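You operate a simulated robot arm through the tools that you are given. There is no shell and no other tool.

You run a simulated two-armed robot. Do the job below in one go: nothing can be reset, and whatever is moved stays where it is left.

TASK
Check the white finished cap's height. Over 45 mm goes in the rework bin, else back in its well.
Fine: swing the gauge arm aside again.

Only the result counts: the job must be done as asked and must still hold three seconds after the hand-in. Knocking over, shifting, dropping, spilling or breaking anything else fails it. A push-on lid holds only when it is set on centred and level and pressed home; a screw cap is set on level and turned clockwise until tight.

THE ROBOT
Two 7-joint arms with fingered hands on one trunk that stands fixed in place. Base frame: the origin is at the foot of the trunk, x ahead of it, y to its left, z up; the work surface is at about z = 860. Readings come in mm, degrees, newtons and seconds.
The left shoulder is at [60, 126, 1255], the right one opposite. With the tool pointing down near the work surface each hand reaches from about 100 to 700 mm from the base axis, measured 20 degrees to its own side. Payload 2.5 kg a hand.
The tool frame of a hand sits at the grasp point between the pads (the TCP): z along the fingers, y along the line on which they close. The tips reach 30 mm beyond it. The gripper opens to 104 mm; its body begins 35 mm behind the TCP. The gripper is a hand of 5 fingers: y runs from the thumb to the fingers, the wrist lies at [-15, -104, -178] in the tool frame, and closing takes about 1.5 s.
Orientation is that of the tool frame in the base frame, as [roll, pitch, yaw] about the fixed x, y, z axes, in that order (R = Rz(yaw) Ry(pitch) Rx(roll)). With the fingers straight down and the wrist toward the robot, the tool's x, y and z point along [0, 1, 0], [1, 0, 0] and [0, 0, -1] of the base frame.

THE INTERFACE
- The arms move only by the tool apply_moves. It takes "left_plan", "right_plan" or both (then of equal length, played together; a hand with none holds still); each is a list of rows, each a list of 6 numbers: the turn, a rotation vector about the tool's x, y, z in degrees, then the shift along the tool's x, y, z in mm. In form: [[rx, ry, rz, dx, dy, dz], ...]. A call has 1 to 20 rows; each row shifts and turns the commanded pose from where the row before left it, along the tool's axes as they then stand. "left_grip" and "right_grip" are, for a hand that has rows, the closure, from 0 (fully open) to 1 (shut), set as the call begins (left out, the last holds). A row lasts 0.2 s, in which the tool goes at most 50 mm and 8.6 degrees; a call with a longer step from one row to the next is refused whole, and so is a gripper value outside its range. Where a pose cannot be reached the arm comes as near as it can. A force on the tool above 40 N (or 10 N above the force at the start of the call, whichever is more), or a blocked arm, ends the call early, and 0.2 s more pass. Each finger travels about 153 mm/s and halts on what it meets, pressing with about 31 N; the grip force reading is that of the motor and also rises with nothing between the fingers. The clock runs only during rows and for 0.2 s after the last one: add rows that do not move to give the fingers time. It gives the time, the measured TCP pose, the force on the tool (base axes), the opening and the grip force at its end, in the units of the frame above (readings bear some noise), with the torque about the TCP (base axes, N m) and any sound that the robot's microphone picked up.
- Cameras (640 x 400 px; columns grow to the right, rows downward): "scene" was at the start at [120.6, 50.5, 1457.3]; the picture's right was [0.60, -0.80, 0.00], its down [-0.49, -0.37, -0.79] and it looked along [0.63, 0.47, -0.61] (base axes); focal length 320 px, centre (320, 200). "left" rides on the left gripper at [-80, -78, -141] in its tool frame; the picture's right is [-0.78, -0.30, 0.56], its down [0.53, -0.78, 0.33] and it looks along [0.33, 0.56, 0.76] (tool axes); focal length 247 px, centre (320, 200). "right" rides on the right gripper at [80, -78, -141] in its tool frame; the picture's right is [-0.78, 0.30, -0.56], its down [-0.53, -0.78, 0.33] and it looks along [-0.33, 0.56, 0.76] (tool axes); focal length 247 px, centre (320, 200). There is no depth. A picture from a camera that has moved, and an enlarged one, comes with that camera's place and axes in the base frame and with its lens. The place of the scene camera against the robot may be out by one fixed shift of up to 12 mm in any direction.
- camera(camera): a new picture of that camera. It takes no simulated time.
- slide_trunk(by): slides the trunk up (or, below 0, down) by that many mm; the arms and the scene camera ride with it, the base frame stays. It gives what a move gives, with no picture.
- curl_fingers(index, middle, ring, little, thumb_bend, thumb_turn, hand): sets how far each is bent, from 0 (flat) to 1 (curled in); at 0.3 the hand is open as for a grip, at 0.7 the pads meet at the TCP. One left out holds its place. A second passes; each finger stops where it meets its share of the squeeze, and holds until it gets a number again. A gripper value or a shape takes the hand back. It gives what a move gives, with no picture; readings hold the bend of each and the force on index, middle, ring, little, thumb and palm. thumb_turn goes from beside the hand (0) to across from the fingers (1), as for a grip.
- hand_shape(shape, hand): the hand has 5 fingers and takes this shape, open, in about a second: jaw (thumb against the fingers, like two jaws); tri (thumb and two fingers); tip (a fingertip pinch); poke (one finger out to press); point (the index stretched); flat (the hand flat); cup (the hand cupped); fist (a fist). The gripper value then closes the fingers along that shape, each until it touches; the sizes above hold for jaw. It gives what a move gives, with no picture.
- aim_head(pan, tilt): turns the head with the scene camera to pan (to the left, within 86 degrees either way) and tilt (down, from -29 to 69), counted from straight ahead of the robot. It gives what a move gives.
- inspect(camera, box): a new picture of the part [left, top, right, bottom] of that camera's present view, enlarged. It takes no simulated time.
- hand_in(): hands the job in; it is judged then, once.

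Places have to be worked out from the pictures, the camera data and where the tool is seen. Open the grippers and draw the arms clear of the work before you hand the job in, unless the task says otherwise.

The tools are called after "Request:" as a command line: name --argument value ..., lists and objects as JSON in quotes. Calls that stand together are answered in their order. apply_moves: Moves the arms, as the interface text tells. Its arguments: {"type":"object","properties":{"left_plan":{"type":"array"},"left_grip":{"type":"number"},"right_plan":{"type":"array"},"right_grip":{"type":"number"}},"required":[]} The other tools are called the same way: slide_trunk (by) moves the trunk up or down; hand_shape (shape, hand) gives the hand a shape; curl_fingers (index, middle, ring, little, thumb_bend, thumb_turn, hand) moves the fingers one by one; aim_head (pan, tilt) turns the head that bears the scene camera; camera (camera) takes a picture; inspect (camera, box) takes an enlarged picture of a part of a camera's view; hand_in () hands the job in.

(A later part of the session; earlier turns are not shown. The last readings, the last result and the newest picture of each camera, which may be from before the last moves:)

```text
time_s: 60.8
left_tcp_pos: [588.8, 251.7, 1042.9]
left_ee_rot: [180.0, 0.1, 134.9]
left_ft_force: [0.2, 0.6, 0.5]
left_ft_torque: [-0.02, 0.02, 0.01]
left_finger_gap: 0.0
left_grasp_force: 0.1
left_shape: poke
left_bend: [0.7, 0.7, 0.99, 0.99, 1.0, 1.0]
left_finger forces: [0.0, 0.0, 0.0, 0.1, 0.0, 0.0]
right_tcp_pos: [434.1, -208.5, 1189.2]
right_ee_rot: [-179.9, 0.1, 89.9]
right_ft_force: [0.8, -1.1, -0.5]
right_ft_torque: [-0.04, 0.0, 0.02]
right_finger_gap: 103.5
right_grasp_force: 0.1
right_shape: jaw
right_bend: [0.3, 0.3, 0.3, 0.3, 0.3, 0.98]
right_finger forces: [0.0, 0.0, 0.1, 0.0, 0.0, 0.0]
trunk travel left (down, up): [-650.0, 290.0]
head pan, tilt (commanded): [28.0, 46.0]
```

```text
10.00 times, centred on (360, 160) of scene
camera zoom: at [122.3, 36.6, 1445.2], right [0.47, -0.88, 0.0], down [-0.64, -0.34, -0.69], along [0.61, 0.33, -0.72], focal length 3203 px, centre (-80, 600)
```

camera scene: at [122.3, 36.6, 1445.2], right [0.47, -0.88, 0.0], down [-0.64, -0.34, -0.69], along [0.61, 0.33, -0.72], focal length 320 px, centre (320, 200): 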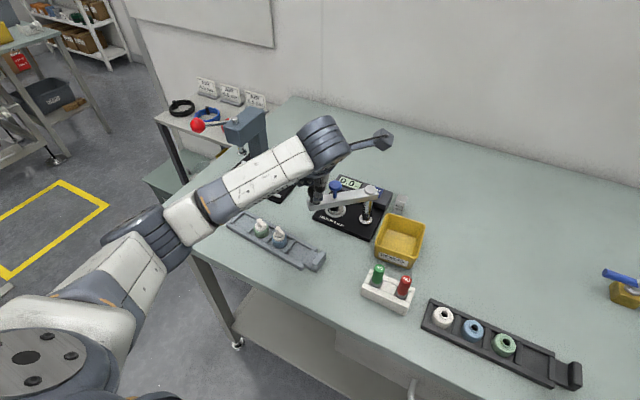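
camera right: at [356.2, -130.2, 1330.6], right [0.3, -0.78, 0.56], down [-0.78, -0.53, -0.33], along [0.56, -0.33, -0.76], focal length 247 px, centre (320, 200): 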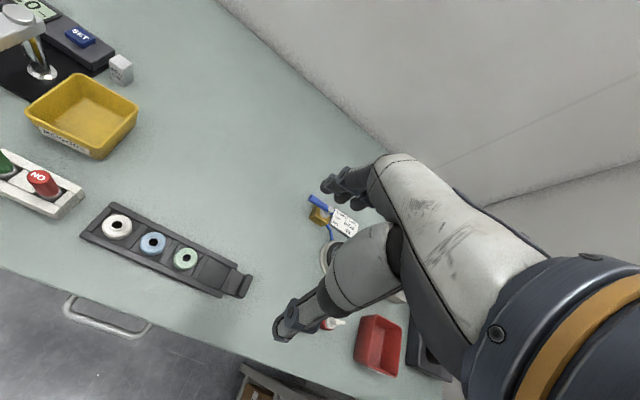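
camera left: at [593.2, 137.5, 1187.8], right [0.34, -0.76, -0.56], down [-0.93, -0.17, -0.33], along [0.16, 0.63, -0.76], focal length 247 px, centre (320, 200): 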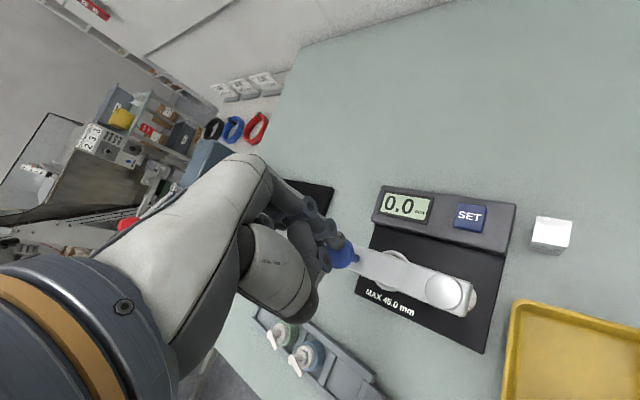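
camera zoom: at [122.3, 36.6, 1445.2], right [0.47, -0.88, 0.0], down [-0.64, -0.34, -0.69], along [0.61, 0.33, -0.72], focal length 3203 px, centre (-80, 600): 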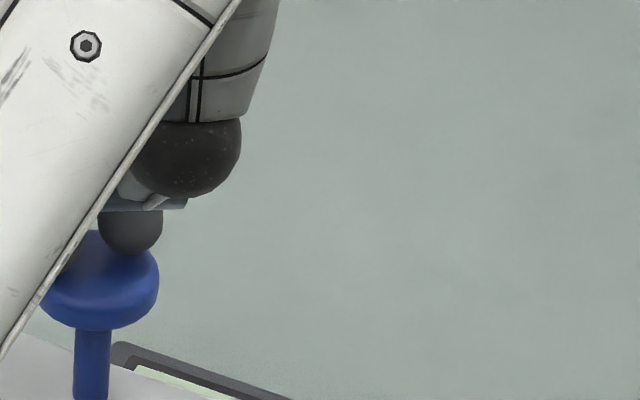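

The fingertips are just over the blue knob. I press down gently, about 5 mm first.

Request:
apply_moves --left_plan '[[0, 0, 0, 0, 0, 1.5], [0, 0, 0, 0, 0, 1.5], [0, 0, 0, 0, 0, 1.5], [0, 0, 0, 0, 0, 0]]'

Request:
inspect --camera "left" --box '[280, 180, 420, 310]'

Request:
inspect --camera "scene" --box '[330, 140, 390, 220]'

```text
time_s: 61.8
left_tcp_pos: [587.4, 251.7, 1036.9]
left_ee_rot: [180.0, 0.0, 134.9]
left_ft_force: [0.8, -0.1, 1.3]
left_ft_torque: [0.02, 0.03, -0.01]
left_finger_gap: 0.2
left_grasp_force: 0.0
left_shape: poke
left_bend: [0.7, 0.7, 0.99, 0.99, 1.0, 1.0]
left_finger forces: [0.0, 1.2, 0.0, 0.1, 0.0, 0.0]
right_tcp_pos: [435.0, -208.1, 1189.0]
right_ee_rot: [-180.0, -0.1, 89.9]
right_ft_force: [-0.8, -0.8, -0.2]
right_ft_torque: [0.01, 0.02, -0.01]
right_finger_gap: 103.6
right_grasp_force: 0.2
right_shape: jaw
right_bend: [0.3, 0.3, 0.3, 0.3, 0.3, 0.98]
right_finger forces: [0.0, 0.1, 0.0, 0.0, 0.0, 0.0]
trunk travel left (down, up): [-650.0, 290.0]
head pan, tilt (commanded): [28.0, 46.0]
```

```text
3.08 times, centred on (350, 245) of left
camera zoom: at [590.2, 139.4, 1176.3], right [0.34, -0.76, -0.56], down [-0.93, -0.17, -0.33], along [0.16, 0.63, -0.76], focal length 760 px, centre (228, 62)
```

zoom: 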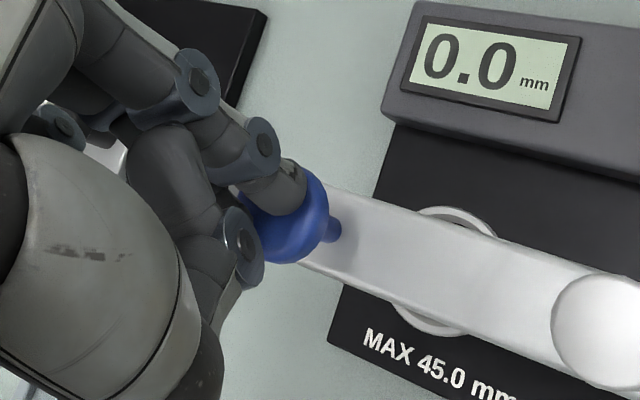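

```text
5.00 times, centred on (360, 180) of scene
camera zoom: at [122.2, 36.5, 1445.2], right [0.47, -0.88, 0.0], down [-0.64, -0.34, -0.69], along [0.61, 0.33, -0.72], focal length 1602 px, centre (120, 300)
```

zoom: 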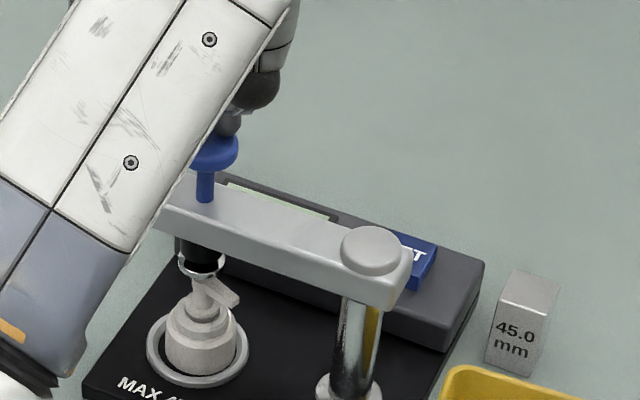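

First touch on the plunger (about 1.2 N) at z ≈ 1037. I press another 6 mm in small steps.

Request:
apply_moves --left_plan '[[0, 0, 0, 0, 0, 1.5], [0, 0, 0, 0, 0, 1.5], [0, 0, 0, 0, 0, 1.5], [0, 0, 0, 0, 0, 1.5], [0, 0, 0, 0, 0, 0]]'

Request:
inspect --camera "left" --box '[280, 180, 420, 310]'

Request:
inspect --camera "scene" --box '[330, 140, 390, 220]'

```text
time_s: 63.0
left_tcp_pos: [589.1, 250.3, 1030.1]
left_ee_rot: [-180.0, 0.0, 134.9]
left_ft_force: [0.9, -0.7, 1.8]
left_ft_torque: [0.01, 0.0, 0.02]
left_finger_gap: 0.4
left_grasp_force: 0.0
left_shape: poke
left_bend: [0.7, 0.7, 0.99, 0.99, 1.0, 1.0]
left_finger forces: [0.0, 1.5, 0.1, 0.1, 0.0, 0.0]
right_tcp_pos: [435.4, -209.7, 1188.8]
right_ee_rot: [-180.0, -0.1, 89.9]
right_ft_force: [0.2, -0.3, 0.1]
right_ft_torque: [-0.01, -0.02, -0.02]
right_finger_gap: 103.8
right_grasp_force: 0.0
right_shape: jaw
right_bend: [0.3, 0.3, 0.3, 0.3, 0.3, 0.98]
right_finger forces: [0.0, 0.0, 0.0, 0.0, 0.0, 0.0]
trunk travel left (down, up): [-650.0, 290.0]
head pan, tilt (commanded): [28.0, 46.0]
```

```text
3.08 times, centred on (350, 245) of left
camera zoom: at [590.1, 139.0, 1170.7], right [0.34, -0.76, -0.56], down [-0.93, -0.17, -0.33], along [0.16, 0.63, -0.76], focal length 760 px, centre (228, 62)
```

zoom: 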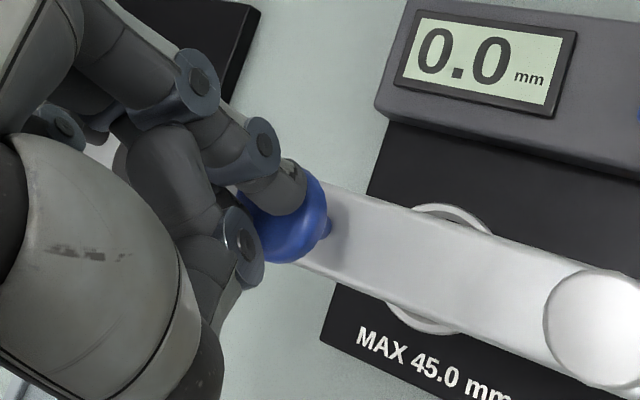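

```text
5.00 times, centred on (360, 180) of scene
camera zoom: at [122.2, 36.5, 1445.2], right [0.47, -0.88, 0.0], down [-0.64, -0.34, -0.69], along [0.61, 0.33, -0.72], focal length 1602 px, centre (120, 300)
```

zoom: 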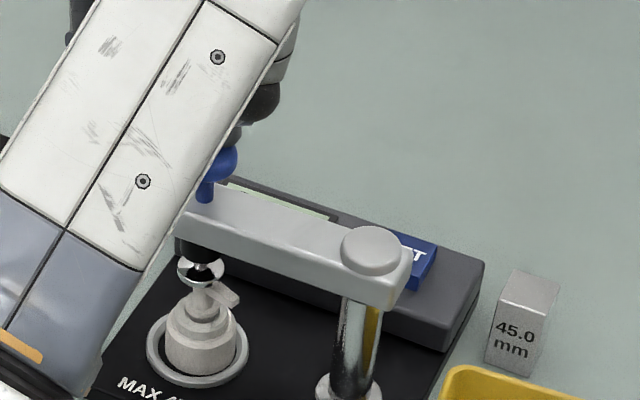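

The plunger's chrome foot is coming down toward the nozzle; display still 0.0. I press a further 3 mm.

Request:
apply_moves --left_plan '[[0, 0, 0, 0, 0, 1], [0, 0, 0, 0, 0, 1], [0, 0, 0, 0, 0, 1], [0, 0, 0, 0, 0, 0]]'

Request:
inspect --camera "left" --box '[280, 180, 420, 310]'

Request:
inspect --camera "scene" --box '[340, 180, 380, 220]'

```text
time_s: 64.0
left_tcp_pos: [587.8, 251.2, 1026.7]
left_ee_rot: [-180.0, 0.0, 134.9]
left_ft_force: [1.0, -0.5, 2.2]
left_ft_torque: [0.05, 0.01, 0.04]
left_finger_gap: 0.1
left_grasp_force: 0.0
left_shape: poke
left_bend: [0.7, 0.7, 0.99, 0.99, 1.0, 1.0]
left_finger forces: [0.4, 1.8, 0.1, 0.1, 0.0, 0.1]
right_tcp_pos: [434.9, -209.2, 1189.1]
right_ee_rot: [-179.9, 0.0, 89.9]
right_ft_force: [1.0, 0.5, 0.1]
right_ft_torque: [0.0, -0.01, 0.03]
right_finger_gap: 103.6
right_grasp_force: 0.2
right_shape: jaw
right_bend: [0.3, 0.3, 0.3, 0.3, 0.3, 0.98]
right_finger forces: [0.0, 0.0, 0.0, 0.0, 0.0, 0.1]
trunk travel left (down, up): [-650.0, 290.0]
head pan, tilt (commanded): [28.0, 46.0]
```

```text
3.08 times, centred on (350, 245) of left
camera zoom: at [590.1, 139.5, 1167.4], right [0.34, -0.76, -0.56], down [-0.93, -0.17, -0.33], along [0.16, 0.63, -0.76], focal length 760 px, centre (228, 62)
```

zoom: 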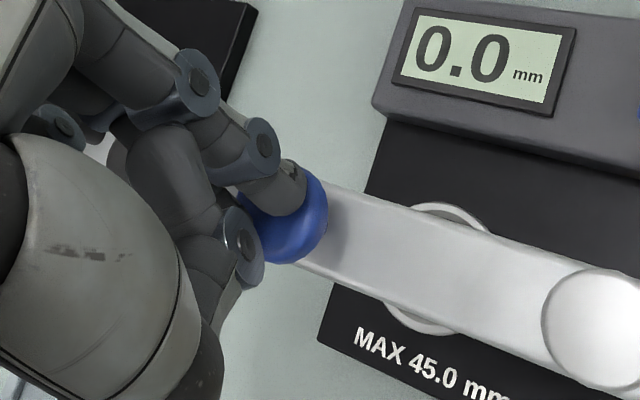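

```text
10.00 times, centred on (360, 200) of scene
camera zoom: at [122.1, 36.5, 1445.3], right [0.47, -0.88, 0.0], down [-0.64, -0.34, -0.69], along [0.61, 0.33, -0.72], focal length 3203 px, centre (-80, 200)
```

zoom: 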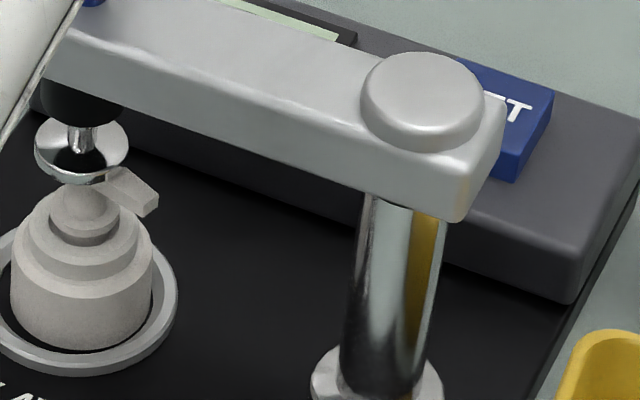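

The chrome foot disc is now just above the nozzle top. I press on in 1 mm steps until the force shows it resting on the cap.

Request:
apply_moves --left_plan '[[0, 0, 0, 0, 0, 1], [0, 0, 0, 0, 0, 1], [0, 0, 0, 0, 0, 0]]'

Request:
inspect --camera "left" --box '[280, 180, 420, 310]'

Request:
inspect --camera "scene" --box '[340, 180, 380, 220]'

```text
time_s: 64.8
left_tcp_pos: [588.4, 251.6, 1025.0]
left_ee_rot: [180.0, 0.1, 135.0]
left_ft_force: [1.4, -0.5, 3.4]
left_ft_torque: [-0.04, -0.01, 0.0]
left_finger_gap: 0.2
left_grasp_force: 0.0
left_shape: poke
left_bend: [0.7, 0.7, 0.99, 0.99, 1.0, 1.0]
left_finger forces: [1.2, 1.8, 0.0, 0.0, 0.0, 0.1]
right_tcp_pos: [435.4, -209.5, 1189.4]
right_ee_rot: [-179.9, 0.0, 89.9]
right_ft_force: [-0.4, -0.2, -0.3]
right_ft_torque: [0.0, -0.01, 0.02]
right_finger_gap: 103.7
right_grasp_force: 0.0
right_shape: jaw
right_bend: [0.3, 0.3, 0.3, 0.3, 0.3, 0.98]
right_finger forces: [0.0, 0.1, 0.0, 0.1, 0.1, 0.1]
trunk travel left (down, up): [-650.0, 290.0]
head pan, tilt (commanded): [28.0, 46.0]
```

```text
3.08 times, centred on (350, 245) of left
camera zoom: at [590.1, 139.6, 1165.9], right [0.34, -0.76, -0.56], down [-0.93, -0.17, -0.33], along [0.16, 0.63, -0.76], focal length 760 px, centre (228, 62)
```

zoom: 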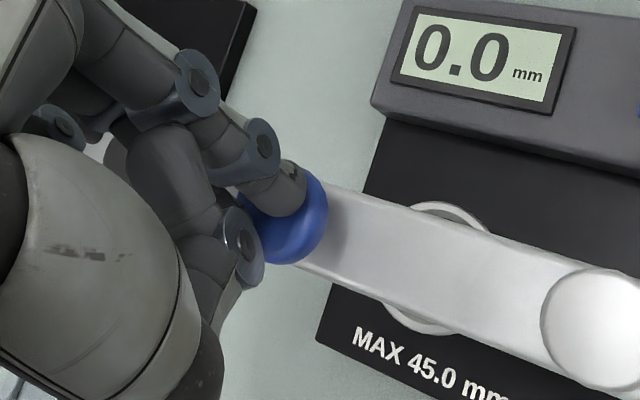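

```text
10.00 times, centred on (360, 200) of scene
camera zoom: at [122.0, 36.4, 1445.3], right [0.47, -0.88, 0.0], down [-0.64, -0.34, -0.69], along [0.61, 0.33, -0.72], focal length 3203 px, centre (-80, 200)
```

zoom: 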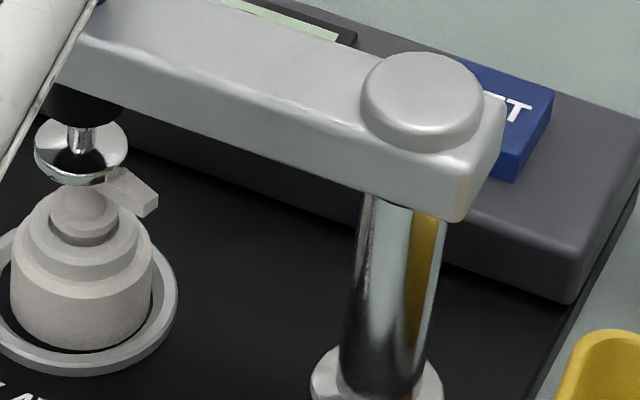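

Force is rising (3.4 N) and the foot seems to rest on the nozzle, yet the display shows 0.0. I press slightly more and hold.

Request:
apply_moves --left_plan '[[0, 0, 0, 0, 0, 1], [0, 0, 0, 0, 0, 1], [0, 0, 0, 0, 0, 0], [0, 0, 0, 0, 0, 0]]'

Request:
inspect --camera "left" --box '[280, 180, 420, 310]'

Request:
inspect --camera "scene" --box '[340, 180, 380, 220]'

```text
time_s: 65.8
left_tcp_pos: [588.2, 251.5, 1023.4]
left_ee_rot: [-180.0, 0.0, 134.9]
left_ft_force: [0.9, -0.3, 3.6]
left_ft_torque: [0.02, 0.01, -0.02]
left_finger_gap: 0.1
left_grasp_force: 0.0
left_shape: poke
left_bend: [0.7, 0.7, 0.99, 0.99, 1.0, 1.0]
left_finger forces: [1.3, 1.8, 0.2, 0.0, 0.0, 0.0]
right_tcp_pos: [434.4, -210.2, 1189.3]
right_ee_rot: [180.0, 0.0, 90.0]
right_ft_force: [0.0, 0.2, 0.1]
right_ft_torque: [-0.01, 0.0, -0.01]
right_finger_gap: 103.7
right_grasp_force: 0.0
right_shape: jaw
right_bend: [0.3, 0.3, 0.3, 0.3, 0.3, 0.98]
right_finger forces: [0.1, 0.0, 0.1, 0.0, 0.1, 0.1]
trunk travel left (down, up): [-650.0, 290.0]
head pan, tilt (commanded): [28.0, 46.0]
```

```text
3.08 times, centred on (350, 245) of left
camera zoom: at [589.6, 139.5, 1163.9], right [0.34, -0.76, -0.56], down [-0.93, -0.17, -0.33], along [0.16, 0.63, -0.76], focal length 760 px, centre (228, 62)
```

zoom: 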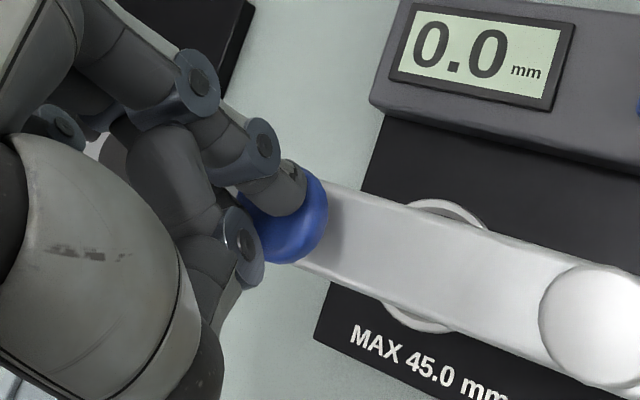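

```text
10.00 times, centred on (360, 200) of scene
camera zoom: at [122.0, 36.5, 1445.3], right [0.47, -0.88, 0.0], down [-0.64, -0.34, -0.69], along [0.61, 0.33, -0.72], focal length 3203 px, centre (-80, 200)
```

zoom: 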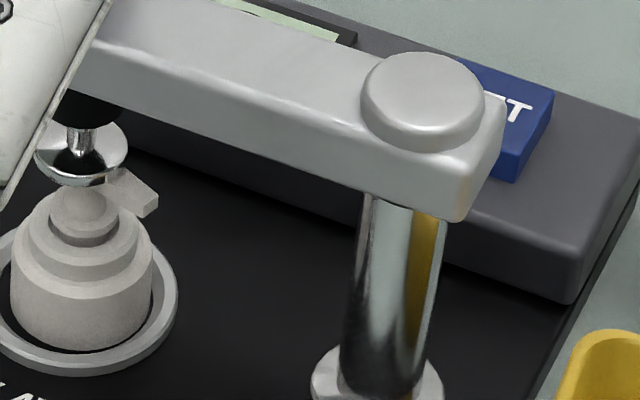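

The foot rests on the nozzle while the knob keeps travelling softly (3.6 N), and display is still 0.0. I press 2 mm more to see whether the gauge needs a firmer press.

Request:
apply_moves --left_plan '[[0, 0, 0, 0, 0, 1], [0, 0, 0, 0, 0, 1], [0, 0, 0, 0, 0, 0], [0, 0, 0, 0, 0, 0]]'

Request:
inspect --camera "left" --box '[280, 180, 420, 310]'

Request:
inspect --camera "scene" --box '[340, 180, 380, 220]'

```text
time_s: 66.8
left_tcp_pos: [587.6, 251.8, 1020.8]
left_ee_rot: [-180.0, 0.1, 134.9]
left_ft_force: [0.0, 1.1, 3.7]
left_ft_torque: [0.03, -0.01, 0.01]
left_finger_gap: 0.0
left_grasp_force: 0.1
left_shape: poke
left_bend: [0.7, 0.7, 0.99, 0.99, 1.0, 1.0]
left_finger forces: [1.1, 2.0, 0.0, 0.1, 0.1, 0.1]
right_tcp_pos: [434.3, -209.7, 1189.1]
right_ee_rot: [180.0, 0.1, 89.9]
right_ft_force: [0.8, -0.8, -0.2]
right_ft_torque: [0.0, 0.01, 0.03]
right_finger_gap: 103.7
right_grasp_force: 0.1
right_shape: jaw
right_bend: [0.3, 0.3, 0.3, 0.3, 0.3, 0.98]
right_finger forces: [0.0, 0.0, 0.0, 0.0, 0.1, 0.0]
trunk travel left (down, up): [-650.0, 290.0]
head pan, tilt (commanded): [28.0, 46.0]
```

```text
3.08 times, centred on (350, 245) of left
camera zoom: at [589.9, 139.4, 1161.9], right [0.34, -0.76, -0.56], down [-0.93, -0.17, -0.33], along [0.16, 0.63, -0.76], focal length 760 px, centre (228, 62)
```

zoom: 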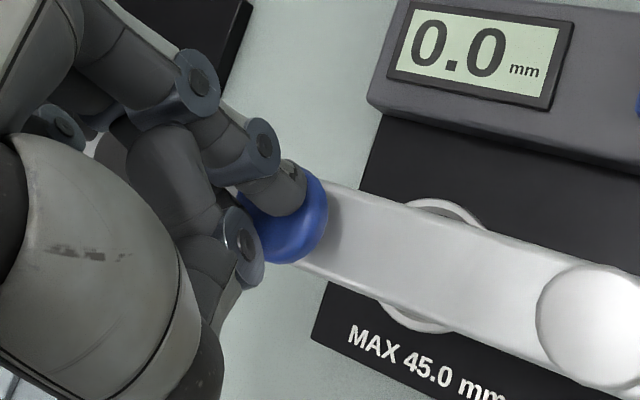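

```text
10.00 times, centred on (360, 200) of scene
camera zoom: at [121.9, 36.6, 1445.3], right [0.47, -0.88, 0.0], down [-0.63, -0.34, -0.69], along [0.61, 0.33, -0.72], focal length 3203 px, centre (-80, 200)
```

zoom: 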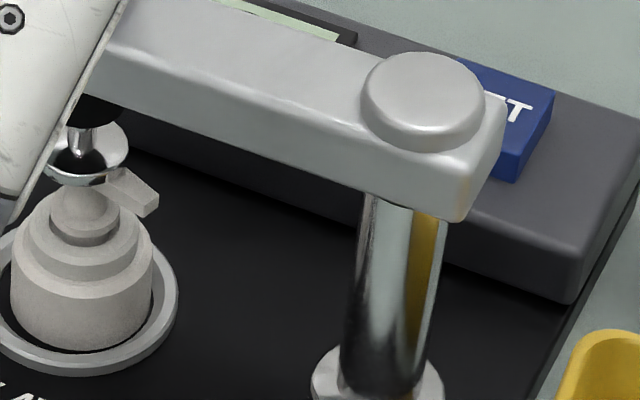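

The foot stays on the nozzle while an internal spring takes the knob's travel at a constant few newtons. I press the knob further down to see if the reading comes at full stroke.

Request:
apply_moves --left_plan '[[0, 0, 0, 0, 0, 1], [0, 0, 0, 0, 0, 1], [0, 0, 0, 0, 0, 1], [0, 0, 0, 0, 0, 0], [0, 0, 0, 0, 0, 0]]'

Request:
inspect --camera "left" --box '[280, 180, 420, 310]'

Request:
inspect --camera "scene" --box '[335, 140, 385, 220]'

```text
time_s: 68.0
left_tcp_pos: [588.6, 250.8, 1019.2]
left_ee_rot: [-180.0, 0.0, 134.9]
left_ft_force: [0.8, 0.8, 3.2]
left_ft_torque: [0.05, -0.01, 0.01]
left_finger_gap: 0.1
left_grasp_force: 0.1
left_shape: poke
left_bend: [0.7, 0.7, 0.99, 0.99, 1.0, 1.0]
left_finger forces: [1.0, 2.3, 0.1, 0.0, 0.0, 0.0]
right_tcp_pos: [436.0, -209.4, 1187.9]
right_ee_rot: [180.0, 0.0, 89.9]
right_ft_force: [-0.1, -0.1, 0.1]
right_ft_torque: [0.0, 0.0, 0.02]
right_finger_gap: 103.6
right_grasp_force: 0.1
right_shape: jaw
right_bend: [0.3, 0.3, 0.3, 0.3, 0.3, 0.98]
right_finger forces: [0.0, 0.0, 0.0, 0.0, 0.0, 0.1]
trunk travel left (down, up): [-650.0, 290.0]
head pan, tilt (commanded): [28.0, 46.0]
heard: click
```

```text
3.08 times, centred on (350, 245) of left
camera zoom: at [590.0, 139.0, 1159.2], right [0.34, -0.76, -0.56], down [-0.93, -0.17, -0.33], along [0.16, 0.63, -0.76], focal length 760 px, centre (228, 62)
```

zoom: 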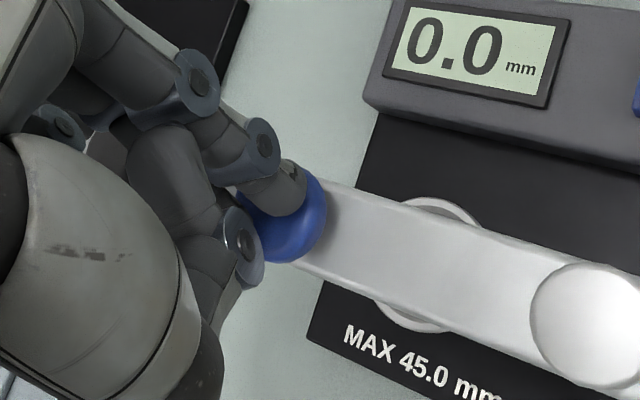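

```text
5.00 times, centred on (360, 180) of scene
camera zoom: at [122.0, 36.5, 1445.3], right [0.47, -0.88, 0.0], down [-0.63, -0.34, -0.69], along [0.61, 0.33, -0.72], focal length 1602 px, centre (120, 300)
```

zoom: 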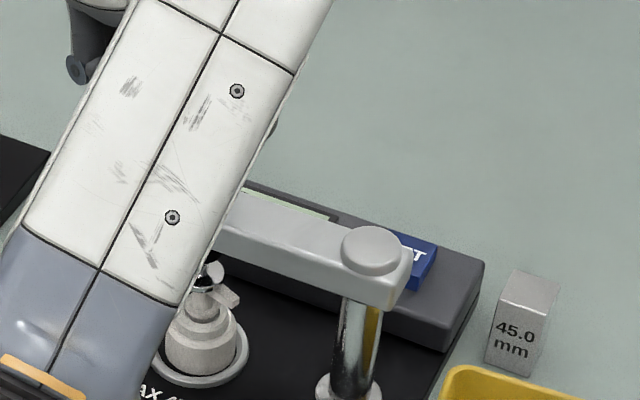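

A click was heard. I hold still briefly and look at the display and the foot again.

Request:
apply_moves --left_plan '[[0, 0, 0, 0, 0, 0], [0, 0, 0, 0, 0, 0], [0, 0, 0, 0, 0, 0]]'

Request:
inspect --camera "left" --box '[330, 160, 430, 230]'

Request:
inspect --camera "scene" --box '[340, 180, 380, 220]'

```text
time_s: 68.8
left_tcp_pos: [589.1, 249.8, 1018.4]
left_ee_rot: [-179.9, 0.0, 134.8]
left_ft_force: [1.1, 0.7, 3.6]
left_ft_torque: [0.04, 0.03, 0.0]
left_finger_gap: 0.1
left_grasp_force: 0.2
left_shape: poke
left_bend: [0.7, 0.7, 0.99, 0.99, 1.0, 1.0]
left_finger forces: [1.1, 2.2, 0.0, 0.0, 0.0, 0.1]
right_tcp_pos: [434.7, -207.9, 1188.6]
right_ee_rot: [-180.0, -0.1, 89.9]
right_ft_force: [-0.2, -0.5, -0.5]
right_ft_torque: [0.01, -0.01, -0.01]
right_finger_gap: 103.6
right_grasp_force: 0.0
right_shape: jaw
right_bend: [0.3, 0.3, 0.3, 0.3, 0.3, 0.98]
right_finger forces: [0.1, 0.0, 0.1, 0.0, 0.0, 0.0]
trunk travel left (down, up): [-650.0, 290.0]
head pan, tilt (commanded): [28.0, 46.0]
```

```text
5.71 times, centred on (380, 195) of left
camera zoom: at [590.0, 139.0, 1159.3], right [0.34, -0.76, -0.56], down [-0.93, -0.17, -0.33], along [0.16, 0.63, -0.76], focal length 1411 px, centre (-23, 229)
```

zoom: 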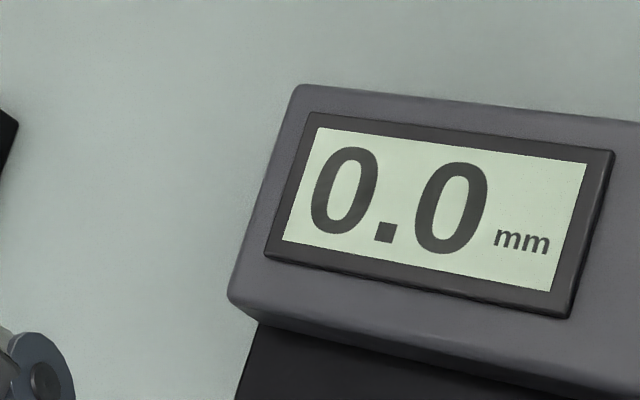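

```text
10.00 times, centred on (360, 200) of scene
camera zoom: at [121.9, 36.5, 1445.3], right [0.47, -0.88, 0.0], down [-0.63, -0.34, -0.69], along [0.61, 0.33, -0.72], focal length 3203 px, centre (-80, 200)
```

zoom: 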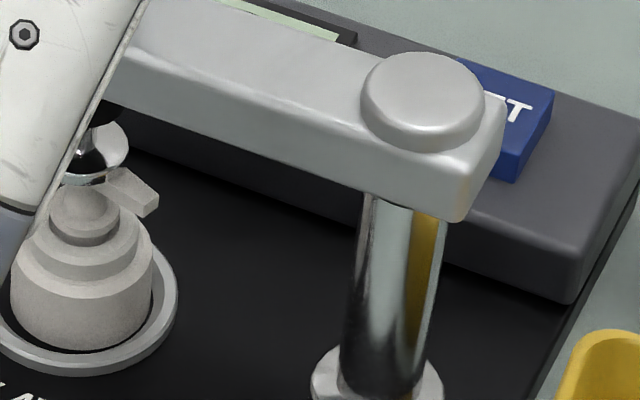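

The display still shows 0.0 and the cap looks unchanged. I press the remaining stroke in small steps to see whether the knob has an end stop.

Request:
apply_moves --left_plan '[[0, 0, 0, 0, 0, 1], [0, 0, 0, 0, 0, 1], [0, 0, 0, 0, 0, 0], [0, 0, 0, 0, 0, 0]]'

Request:
inspect --camera "left" --box '[280, 160, 430, 300]'

Request:
inspect --camera "scene" --box '[340, 180, 380, 220]'

```text
time_s: 69.8
left_tcp_pos: [590.0, 250.6, 1017.0]
left_ee_rot: [-180.0, 0.1, 134.9]
left_ft_force: [0.3, 1.3, 3.2]
left_ft_torque: [0.02, 0.0, -0.01]
left_finger_gap: 0.0
left_grasp_force: 0.1
left_shape: poke
left_bend: [0.7, 0.7, 0.99, 0.99, 1.0, 1.0]
left_finger forces: [1.3, 2.2, 0.2, 0.0, 0.0, 0.0]
right_tcp_pos: [434.9, -209.2, 1188.3]
right_ee_rot: [-179.9, 0.0, 89.9]
right_ft_force: [0.8, 0.6, 0.3]
right_ft_torque: [0.03, -0.03, 0.0]
right_finger_gap: 103.4
right_grasp_force: 0.1
right_shape: jaw
right_bend: [0.3, 0.3, 0.3, 0.3, 0.3, 0.98]
right_finger forces: [0.0, 0.0, 0.0, 0.1, 0.0, 0.0]
trunk travel left (down, up): [-650.0, 290.0]
head pan, tilt (commanded): [28.0, 46.0]
```

```text
2.86 times, centred on (355, 230) of left
camera zoom: at [590.5, 139.1, 1156.9], right [0.34, -0.76, -0.56], down [-0.93, -0.17, -0.33], along [0.16, 0.63, -0.76], focal length 706 px, centre (220, 114)
```

zoom: 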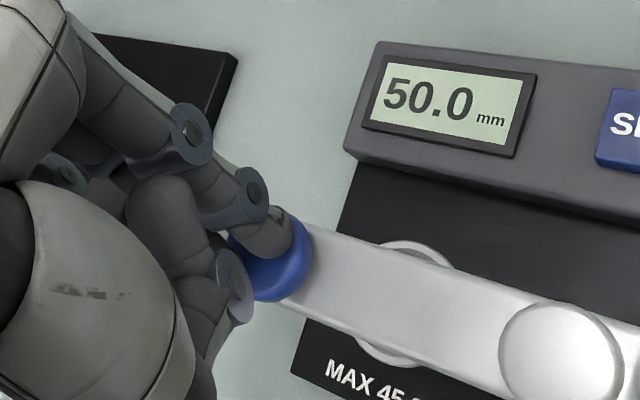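

```text
10.00 times, centred on (360, 200) of scene
camera zoom: at [121.9, 36.5, 1445.3], right [0.47, -0.88, 0.0], down [-0.63, -0.34, -0.69], along [0.61, 0.33, -0.72], focal length 3203 px, centre (-80, 200)
```

zoom: 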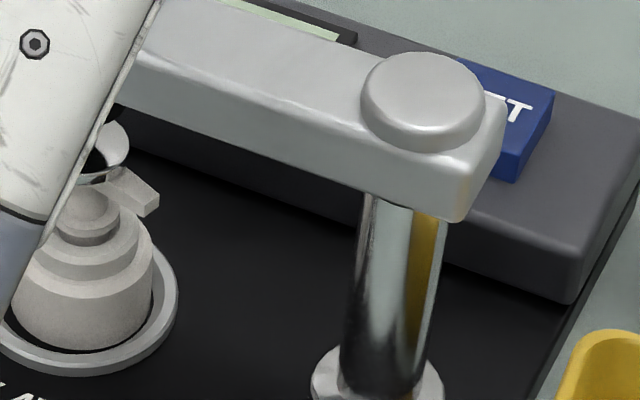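

The display now reads 50.0 mm, which agrees with my own geometric estimate of about 50 mm. I confirm with a zoom, then lift the fingers off the plunger.

Request:
inspect --camera "left" --box '[330, 160, 430, 230]'

Request:
apply_moves --left_plan '[[0, 0, 0, 0, 0, -3], [0, 0, 0, 0, 0, -5], [0, 0, 0, 0, 0, -8], [0, 0, 0, 0, 0, -10], [0, 0, 0, 0, 0, -15], [0, 0, 0, 0, 0, -20], [0, 0, 0, 0, 0, 0]]'

Request:
camera --camera "left"

Request:
inspect --camera "scene" --box '[300, 140, 420, 240]'

```text
5.71 times, centred on (380, 195) of left
camera zoom: at [590.5, 139.1, 1156.9], right [0.34, -0.76, -0.56], down [-0.93, -0.17, -0.33], along [0.16, 0.63, -0.76], focal length 1411 px, centre (-23, 229)
```

zoom: 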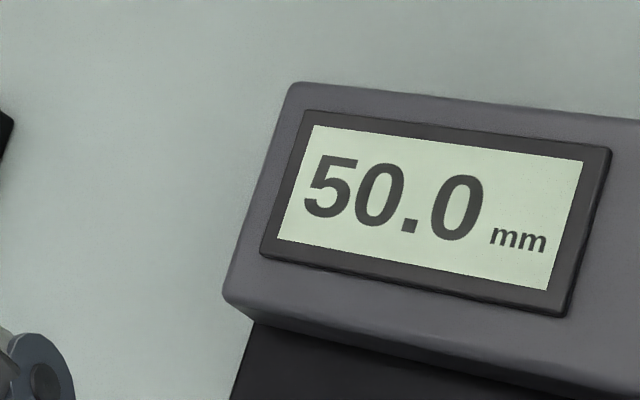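

```text
time_s: 71.4
left_tcp_pos: [588.0, 251.1, 1078.2]
left_ee_rot: [179.9, -0.1, 134.9]
left_ft_force: [-0.1, -0.4, 0.3]
left_ft_torque: [-0.02, -0.03, 0.0]
left_finger_gap: 0.2
left_grasp_force: 0.0
left_shape: poke
left_bend: [0.7, 0.7, 0.99, 0.99, 1.0, 1.0]
left_finger forces: [0.1, 0.0, 0.0, 0.1, 0.1, 0.0]
right_tcp_pos: [434.6, -208.3, 1188.7]
right_ee_rot: [-180.0, 0.0, 89.9]
right_ft_force: [-0.5, 0.7, 0.3]
right_ft_torque: [-0.01, -0.03, -0.01]
right_finger_gap: 103.6
right_grasp_force: 0.0
right_shape: jaw
right_bend: [0.3, 0.3, 0.3, 0.3, 0.3, 0.98]
right_finger forces: [0.1, 0.0, 0.0, 0.1, 0.0, 0.1]
trunk travel left (down, up): [-650.0, 290.0]
head pan, tilt (commanded): [28.0, 46.0]
```

```text
taken
camera left: at [590.2, 139.2, 1217.9], right [0.34, -0.76, -0.56], down [-0.93, -0.17, -0.33], along [0.16, 0.63, -0.76], focal length 247 px, centre (320, 200)
```

left: 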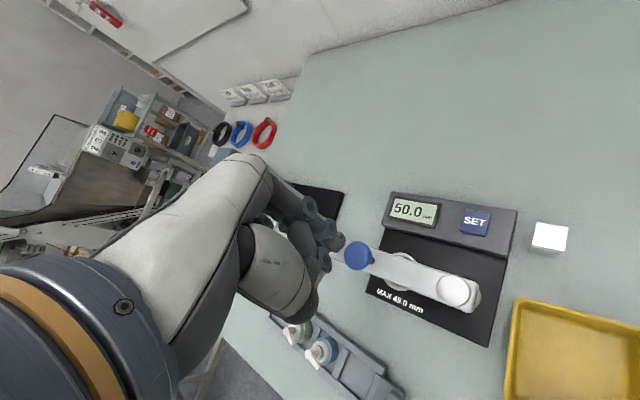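

```text
4.00 times, centred on (360, 190) of scene
camera zoom: at [122.3, 36.6, 1445.2], right [0.47, -0.88, 0.0], down [-0.64, -0.34, -0.69], along [0.61, 0.33, -0.72], focal length 1281 px, centre (160, 240)
```

zoom: 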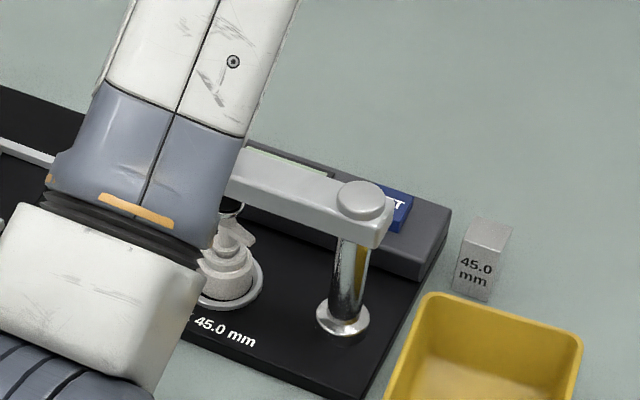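

The reading is held at 50.0 mm, over 45 mm, so the cap goes to rework. I take the tip shape again and go back over the black knob to swing the arm aside first.

Request:
hand_shape --hand "left" --shape "tip"

Request:
apply_moves --left_plan '[[0, 0, 0, 9.5, 10.1, 0], [0, 0, 0, 9.5, 10.1, 0], [0, 0, 0, 9.4, 10.2, 0], [0, 0, 0, 0, 0, 0], [0, 0, 0, 0, 0, 0], [0, 0, 0, 0, 0, 0]]' --left_grip 0.45

Request:
inspect --camera "left" --box '[260, 160, 440, 320]'

```text
time_s: 72.3
left_tcp_pos: [588.2, 251.1, 1076.9]
left_ee_rot: [180.0, -0.1, 134.9]
left_ft_force: [-0.1, 0.8, 1.0]
left_ft_torque: [0.0, 0.0, -0.02]
left_finger_gap: 103.7
left_grasp_force: 0.1
left_shape: tip
left_bend: [0.3, 0.98, 0.99, 0.99, 0.3, 0.98]
left_finger forces: [0.1, 0.0, 0.0, 0.0, 0.1, 0.0]
right_tcp_pos: [434.3, -208.7, 1189.3]
right_ee_rot: [-180.0, -0.1, 89.9]
right_ft_force: [0.0, -0.3, -0.2]
right_ft_torque: [0.01, -0.01, 0.01]
right_finger_gap: 103.8
right_grasp_force: 0.1
right_shape: jaw
right_bend: [0.3, 0.3, 0.3, 0.3, 0.3, 0.98]
right_finger forces: [0.0, 0.1, 0.0, 0.0, 0.0, 0.0]
trunk travel left (down, up): [-650.0, 290.0]
head pan, tilt (commanded): [28.0, 46.0]
```

```text
time_s: 73.7
left_tcp_pos: [590.0, 292.1, 1075.8]
left_ee_rot: [179.9, -0.1, 134.8]
left_ft_force: [0.0, -0.7, -0.3]
left_ft_torque: [0.0, 0.02, -0.02]
left_finger_gap: 57.6
left_grasp_force: 0.0
left_shape: tip
left_bend: [0.73, 0.98, 0.99, 0.99, 0.67, 1.0]
left_finger forces: [0.0, 0.0, 0.1, 0.1, 0.0, 0.0]
right_tcp_pos: [433.5, -209.1, 1187.9]
right_ee_rot: [179.9, 0.1, 90.0]
right_ft_force: [0.9, -0.8, 0.6]
right_ft_torque: [0.01, 0.03, 0.0]
right_finger_gap: 103.7
right_grasp_force: 0.1
right_shape: jaw
right_bend: [0.3, 0.3, 0.3, 0.3, 0.3, 0.98]
right_finger forces: [0.0, 0.0, 0.0, 0.0, 0.0, 0.0]
trunk travel left (down, up): [-650.0, 290.0]
head pan, tilt (commanded): [28.0, 46.0]
```

```text
2.50 times, centred on (350, 240) of left
camera zoom: at [591.6, 181.2, 1217.0], right [0.34, -0.76, -0.56], down [-0.93, -0.17, -0.33], along [0.16, 0.63, -0.76], focal length 617 px, centre (245, 100)
```

zoom: 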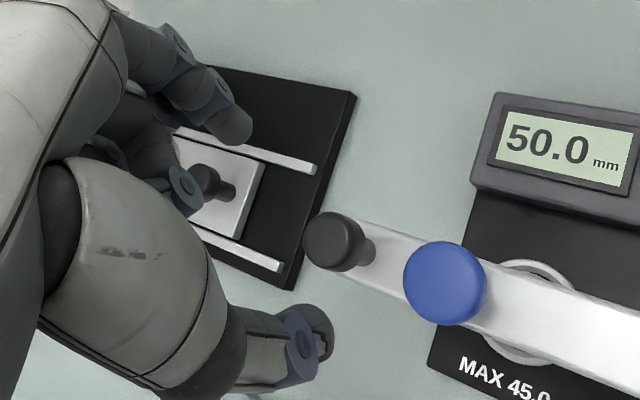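

The knob is within about 1.5 mm of the hand axis. I correct, descend to z ≈ 1011 and lightly cage the knob.

Request:
apply_moves --left_plan '[[0, 0, 0, 0.5, 1, 12], [0, 0, 0, 0, 0, 12], [0, 0, 0, 0, 0, 12], [0, 0, 0, 0, 0, 12], [0, 0, 0, 0, 0, 10], [0, 0, 0, 0, 0, 7], [0, 0, 0, 0, 0, 0]]'

Request:
apply_moves --left_plan '[[0, 0, 0, 0, 0, 0], [0, 0, 0, 0, 0, 0], [0, 0, 0, 0, 0, 0], [0, 0, 0, 0, 0, 0]]' --left_grip 0.83

Request:
inspect --camera "left" --box '[260, 160, 440, 320]'

```text
time_s: 75.3
left_tcp_pos: [590.1, 293.0, 1011.9]
left_ee_rot: [-180.0, 0.0, 134.9]
left_ft_force: [-0.8, -0.1, 0.2]
left_ft_torque: [-0.04, 0.0, 0.01]
left_finger_gap: 57.4
left_grasp_force: 0.1
left_shape: tip
left_bend: [0.73, 0.98, 0.99, 0.99, 0.67, 1.0]
left_finger forces: [0.0, 0.1, 0.0, 0.1, 0.0, 0.0]
right_tcp_pos: [435.3, -208.9, 1189.3]
right_ee_rot: [-180.0, 0.0, 90.0]
right_ft_force: [-0.8, 0.2, 0.8]
right_ft_torque: [0.04, -0.01, 0.03]
right_finger_gap: 103.4
right_grasp_force: 0.0
right_shape: jaw
right_bend: [0.3, 0.3, 0.3, 0.3, 0.3, 0.98]
right_finger forces: [0.0, 0.0, 0.0, 0.0, 0.0, 0.0]
trunk travel left (down, up): [-650.0, 290.0]
head pan, tilt (commanded): [28.0, 46.0]
```

```text
time_s: 76.3
left_tcp_pos: [590.3, 292.8, 1013.6]
left_ee_rot: [180.0, 0.0, 134.8]
left_ft_force: [0.1, 0.8, 0.1]
left_ft_torque: [0.0, -0.02, -0.02]
left_finger_gap: 17.9
left_grasp_force: 0.1
left_shape: tip
left_bend: [0.72, 0.98, 0.99, 0.99, 0.74, 1.0]
left_finger forces: [0.5, 0.0, 0.0, 0.1, 0.0, 0.0]
right_tcp_pos: [434.0, -208.9, 1188.6]
right_ee_rot: [-180.0, 0.1, 90.0]
right_ft_force: [-0.3, 0.3, 0.6]
right_ft_torque: [-0.02, -0.02, 0.02]
right_finger_gap: 103.8
right_grasp_force: 0.0
right_shape: jaw
right_bend: [0.3, 0.3, 0.3, 0.3, 0.3, 0.98]
right_finger forces: [0.0, 0.0, 0.0, 0.0, 0.0, 0.0]
trunk travel left (down, up): [-650.0, 290.0]
head pan, tilt (commanded): [28.0, 46.0]
```

```text
2.50 times, centred on (350, 240) of left
camera zoom: at [592.4, 181.2, 1152.5], right [0.34, -0.76, -0.56], down [-0.93, -0.17, -0.33], along [0.16, 0.63, -0.76], focal length 617 px, centre (245, 100)
```

zoom: 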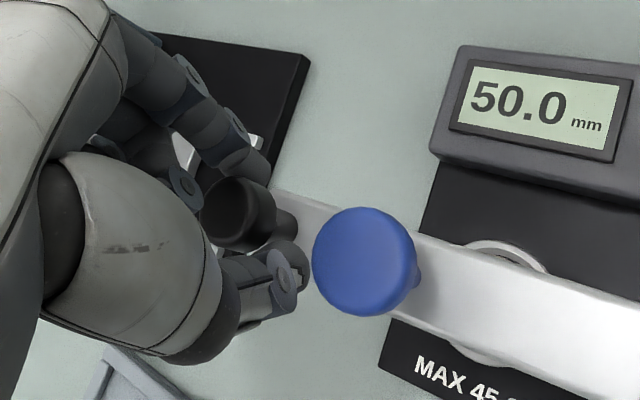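

The knob is caged. I swing the arm back along the arc, first 15° to be sure nothing touches the cap.

Request:
apply_moves --left_plan '[[0, 0, 0, 3.67, -3.8, 0], [0, 0, 0, 3.67, -3.81, 0], [0, 0, 0, 3.33, -4.11, 0], [0, 0, 0, 3.32, -4.11, 0], [0, 0, 0, 5.91, -8.77, 0], [0, 0, 0, 0, 0, 0]]'

Request:
inspect --camera "left" --box '[280, 60, 580, 320]'

Request:
inspect --camera "scene" --box '[300, 150, 420, 240]'

```text
time_s: 77.7
left_tcp_pos: [557.5, 291.5, 1012.5]
left_ee_rot: [-179.9, -0.1, 134.9]
left_ft_force: [0.4, -0.4, 0.0]
left_ft_torque: [0.03, -0.01, 0.01]
left_finger_gap: 17.8
left_grasp_force: 0.1
left_shape: tip
left_bend: [0.72, 0.98, 0.99, 0.99, 0.74, 1.0]
left_finger forces: [0.4, 0.0, 0.0, 0.1, 0.3, 0.1]
right_tcp_pos: [435.6, -208.9, 1189.4]
right_ee_rot: [180.0, 0.0, 89.9]
right_ft_force: [0.3, -0.6, -0.1]
right_ft_torque: [-0.02, 0.02, 0.0]
right_finger_gap: 103.6
right_grasp_force: 0.0
right_shape: jaw
right_bend: [0.3, 0.3, 0.3, 0.3, 0.3, 0.98]
right_finger forces: [0.0, 0.1, 0.1, 0.0, 0.1, 0.0]
trunk travel left (down, up): [-650.0, 290.0]
head pan, tilt (commanded): [28.0, 46.0]
```

```text
1.54 times, centred on (430, 190) of left
camera zoom: at [560.1, 178.7, 1152.2], right [0.34, -0.76, -0.56], down [-0.93, -0.17, -0.33], along [0.16, 0.63, -0.76], focal length 380 px, centre (151, 215)
```

zoom: 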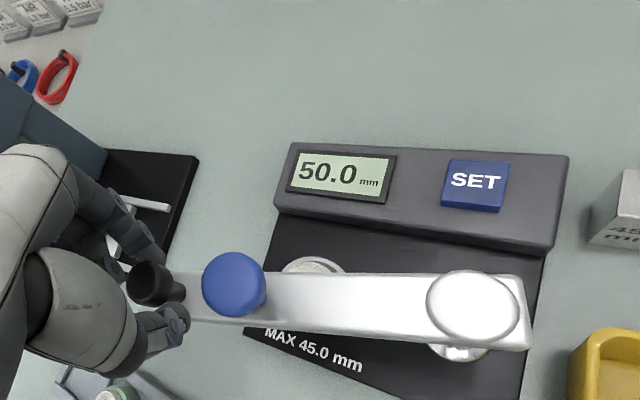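

```text
4.44 times, centred on (360, 195) of scene
camera zoom: at [122.4, 36.6, 1445.2], right [0.47, -0.88, 0.0], down [-0.64, -0.34, -0.69], along [0.61, 0.33, -0.72], focal length 1424 px, centre (142, 222)
```

zoom: 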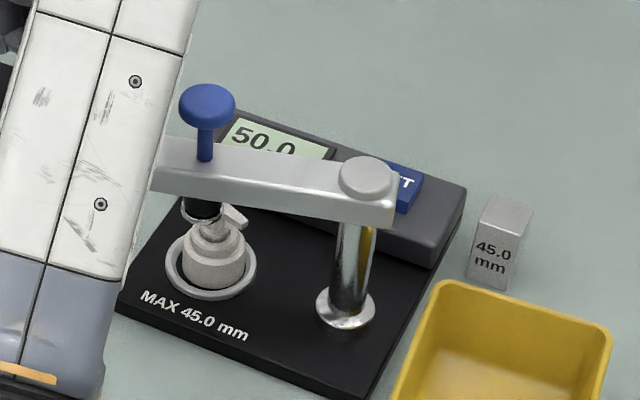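

No contact with the cap. I continue swinging the arm back, correcting the radius by 1.5 mm.

Request:
apply_moves --left_plan '[[0, 0, 0, 3.85, -10.0, 0], [0, 0, 0, 4.3, -9.66, 0], [0, 0, 0, 3.44, -10.0, 0], [0, 0, 0, 2.56, -10.26, 0], [0, 0, 0, 1.65, -10.44, 0], [0, 0, 0, 0.74, -10.55, 0], [0, 0, 0, -0.18, -10.57, 0], [0, 0, 0, -1.11, -10.52, 0], [0, 0, 0, -2.02, -10.38, 0], [0, 0, 0, -2.91, -10.16, 0], [0, 0, 0, 0, 0, 0]]'

Request:
inspect --camera "left" --box '[280, 60, 580, 320]'

Request:
inspect --camera "scene" --box '[300, 150, 420, 240]'

```text
time_s: 80.1
left_tcp_pos: [478.8, 223.6, 1012.7]
left_ee_rot: [-179.9, 0.0, 134.9]
left_ft_force: [-0.9, 0.9, 0.0]
left_ft_torque: [0.02, 0.01, 0.02]
left_finger_gap: 17.8
left_grasp_force: 0.0
left_shape: tip
left_bend: [0.72, 0.98, 0.99, 0.99, 0.74, 1.0]
left_finger forces: [0.6, 0.0, 0.0, 0.0, 0.4, 0.1]
right_tcp_pos: [435.3, -210.4, 1188.4]
right_ee_rot: [-179.8, 0.0, 89.9]
right_ft_force: [0.2, -0.2, 0.7]
right_ft_torque: [0.02, -0.03, 0.0]
right_finger_gap: 103.7
right_grasp_force: 0.1
right_shape: jaw
right_bend: [0.3, 0.3, 0.3, 0.3, 0.3, 0.98]
right_finger forces: [0.0, 0.0, 0.1, 0.0, 0.0, 0.2]
trunk travel left (down, up): [-650.0, 290.0]
head pan, tilt (commanded): [28.0, 46.0]
```

```text
1.54 times, centred on (430, 190) of left
camera zoom: at [480.1, 113.0, 1152.8], right [0.34, -0.76, -0.56], down [-0.93, -0.17, -0.33], along [0.16, 0.63, -0.76], focal length 380 px, centre (151, 215)
```

zoom: 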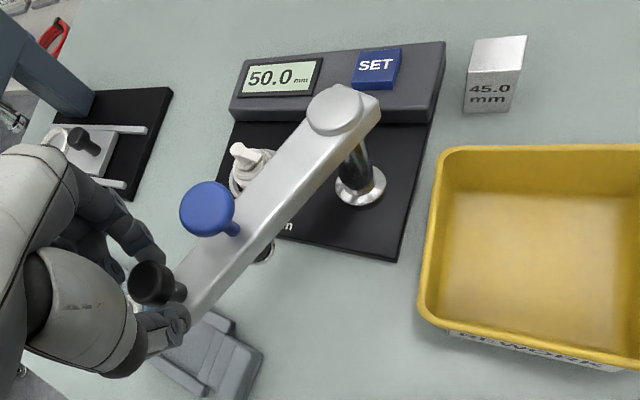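

```text
4.44 times, centred on (360, 195) of scene
camera zoom: at [122.3, 36.6, 1445.2], right [0.47, -0.88, 0.0], down [-0.64, -0.34, -0.69], along [0.61, 0.33, -0.72], focal length 1424 px, centre (142, 222)
```

zoom: 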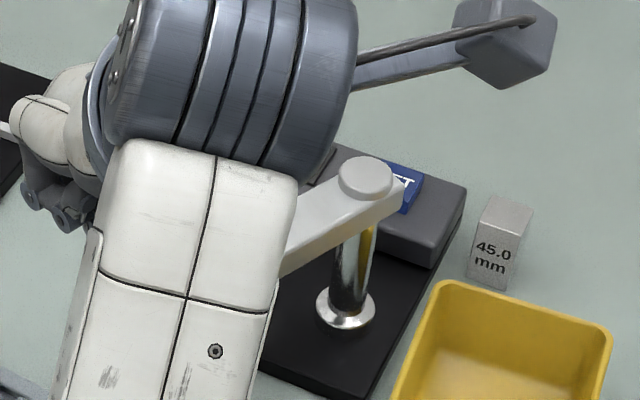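

Smooth; at about 154°. I swing the rest of the way to the original aside position near 180°.

Request:
apply_moves --left_plan '[[0, 0, 0, -3.79, -9.87, 0], [0, 0, 0, -4.64, -9.5, 0], [0, 0, 0, -5.45, -9.06, 0], [0, 0, 0, -6.21, -8.55, 0], [0, 0, 0, -6.94, -7.98, 0], [0, 0, 0, -1.5, -1.5, 0], [0, 0, 0, 0, 0, 0]]'

Request:
inspect --camera "left" --box '[260, 60, 560, 320]'

```text
time_s: 81.9
left_tcp_pos: [474.4, 220.6, 1030.7]
left_ee_rot: [174.1, -2.7, 138.3]
left_ft_force: [0.4, -0.5, -0.4]
left_ft_torque: [0.03, 0.0, 0.04]
left_finger_gap: 18.0
left_grasp_force: 0.0
left_shape: tip
left_bend: [0.72, 0.98, 0.99, 0.99, 0.74, 1.0]
left_finger forces: [0.8, 0.0, 0.0, 0.0, 0.5, 0.0]
right_tcp_pos: [435.1, -209.7, 1189.2]
right_ee_rot: [-180.0, 0.0, 89.9]
right_ft_force: [0.4, -0.1, 0.0]
right_ft_torque: [-0.01, 0.02, 0.02]
right_finger_gap: 103.5
right_grasp_force: 0.1
right_shape: jaw
right_bend: [0.3, 0.3, 0.3, 0.3, 0.3, 0.98]
right_finger forces: [0.0, 0.0, 0.1, 0.0, 0.0, 0.0]
trunk travel left (down, up): [-650.0, 290.0]
head pan, tilt (commanded): [28.0, 46.0]
stopped in row 7 (left hand): the arm was blocked; the commanded pose is now the measured one
```

```text
1.54 times, centred on (410, 190) of left
camera zoom: at [478.2, 95.2, 1156.7], right [0.4, -0.67, -0.62], down [-0.9, -0.18, -0.39], along [0.15, 0.72, -0.68], focal length 380 px, centre (182, 215)
```

zoom: 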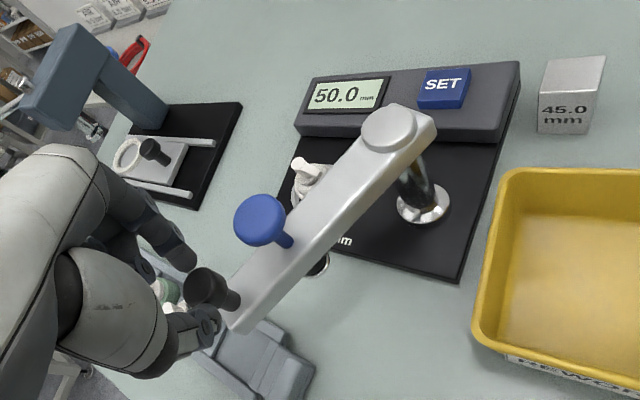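

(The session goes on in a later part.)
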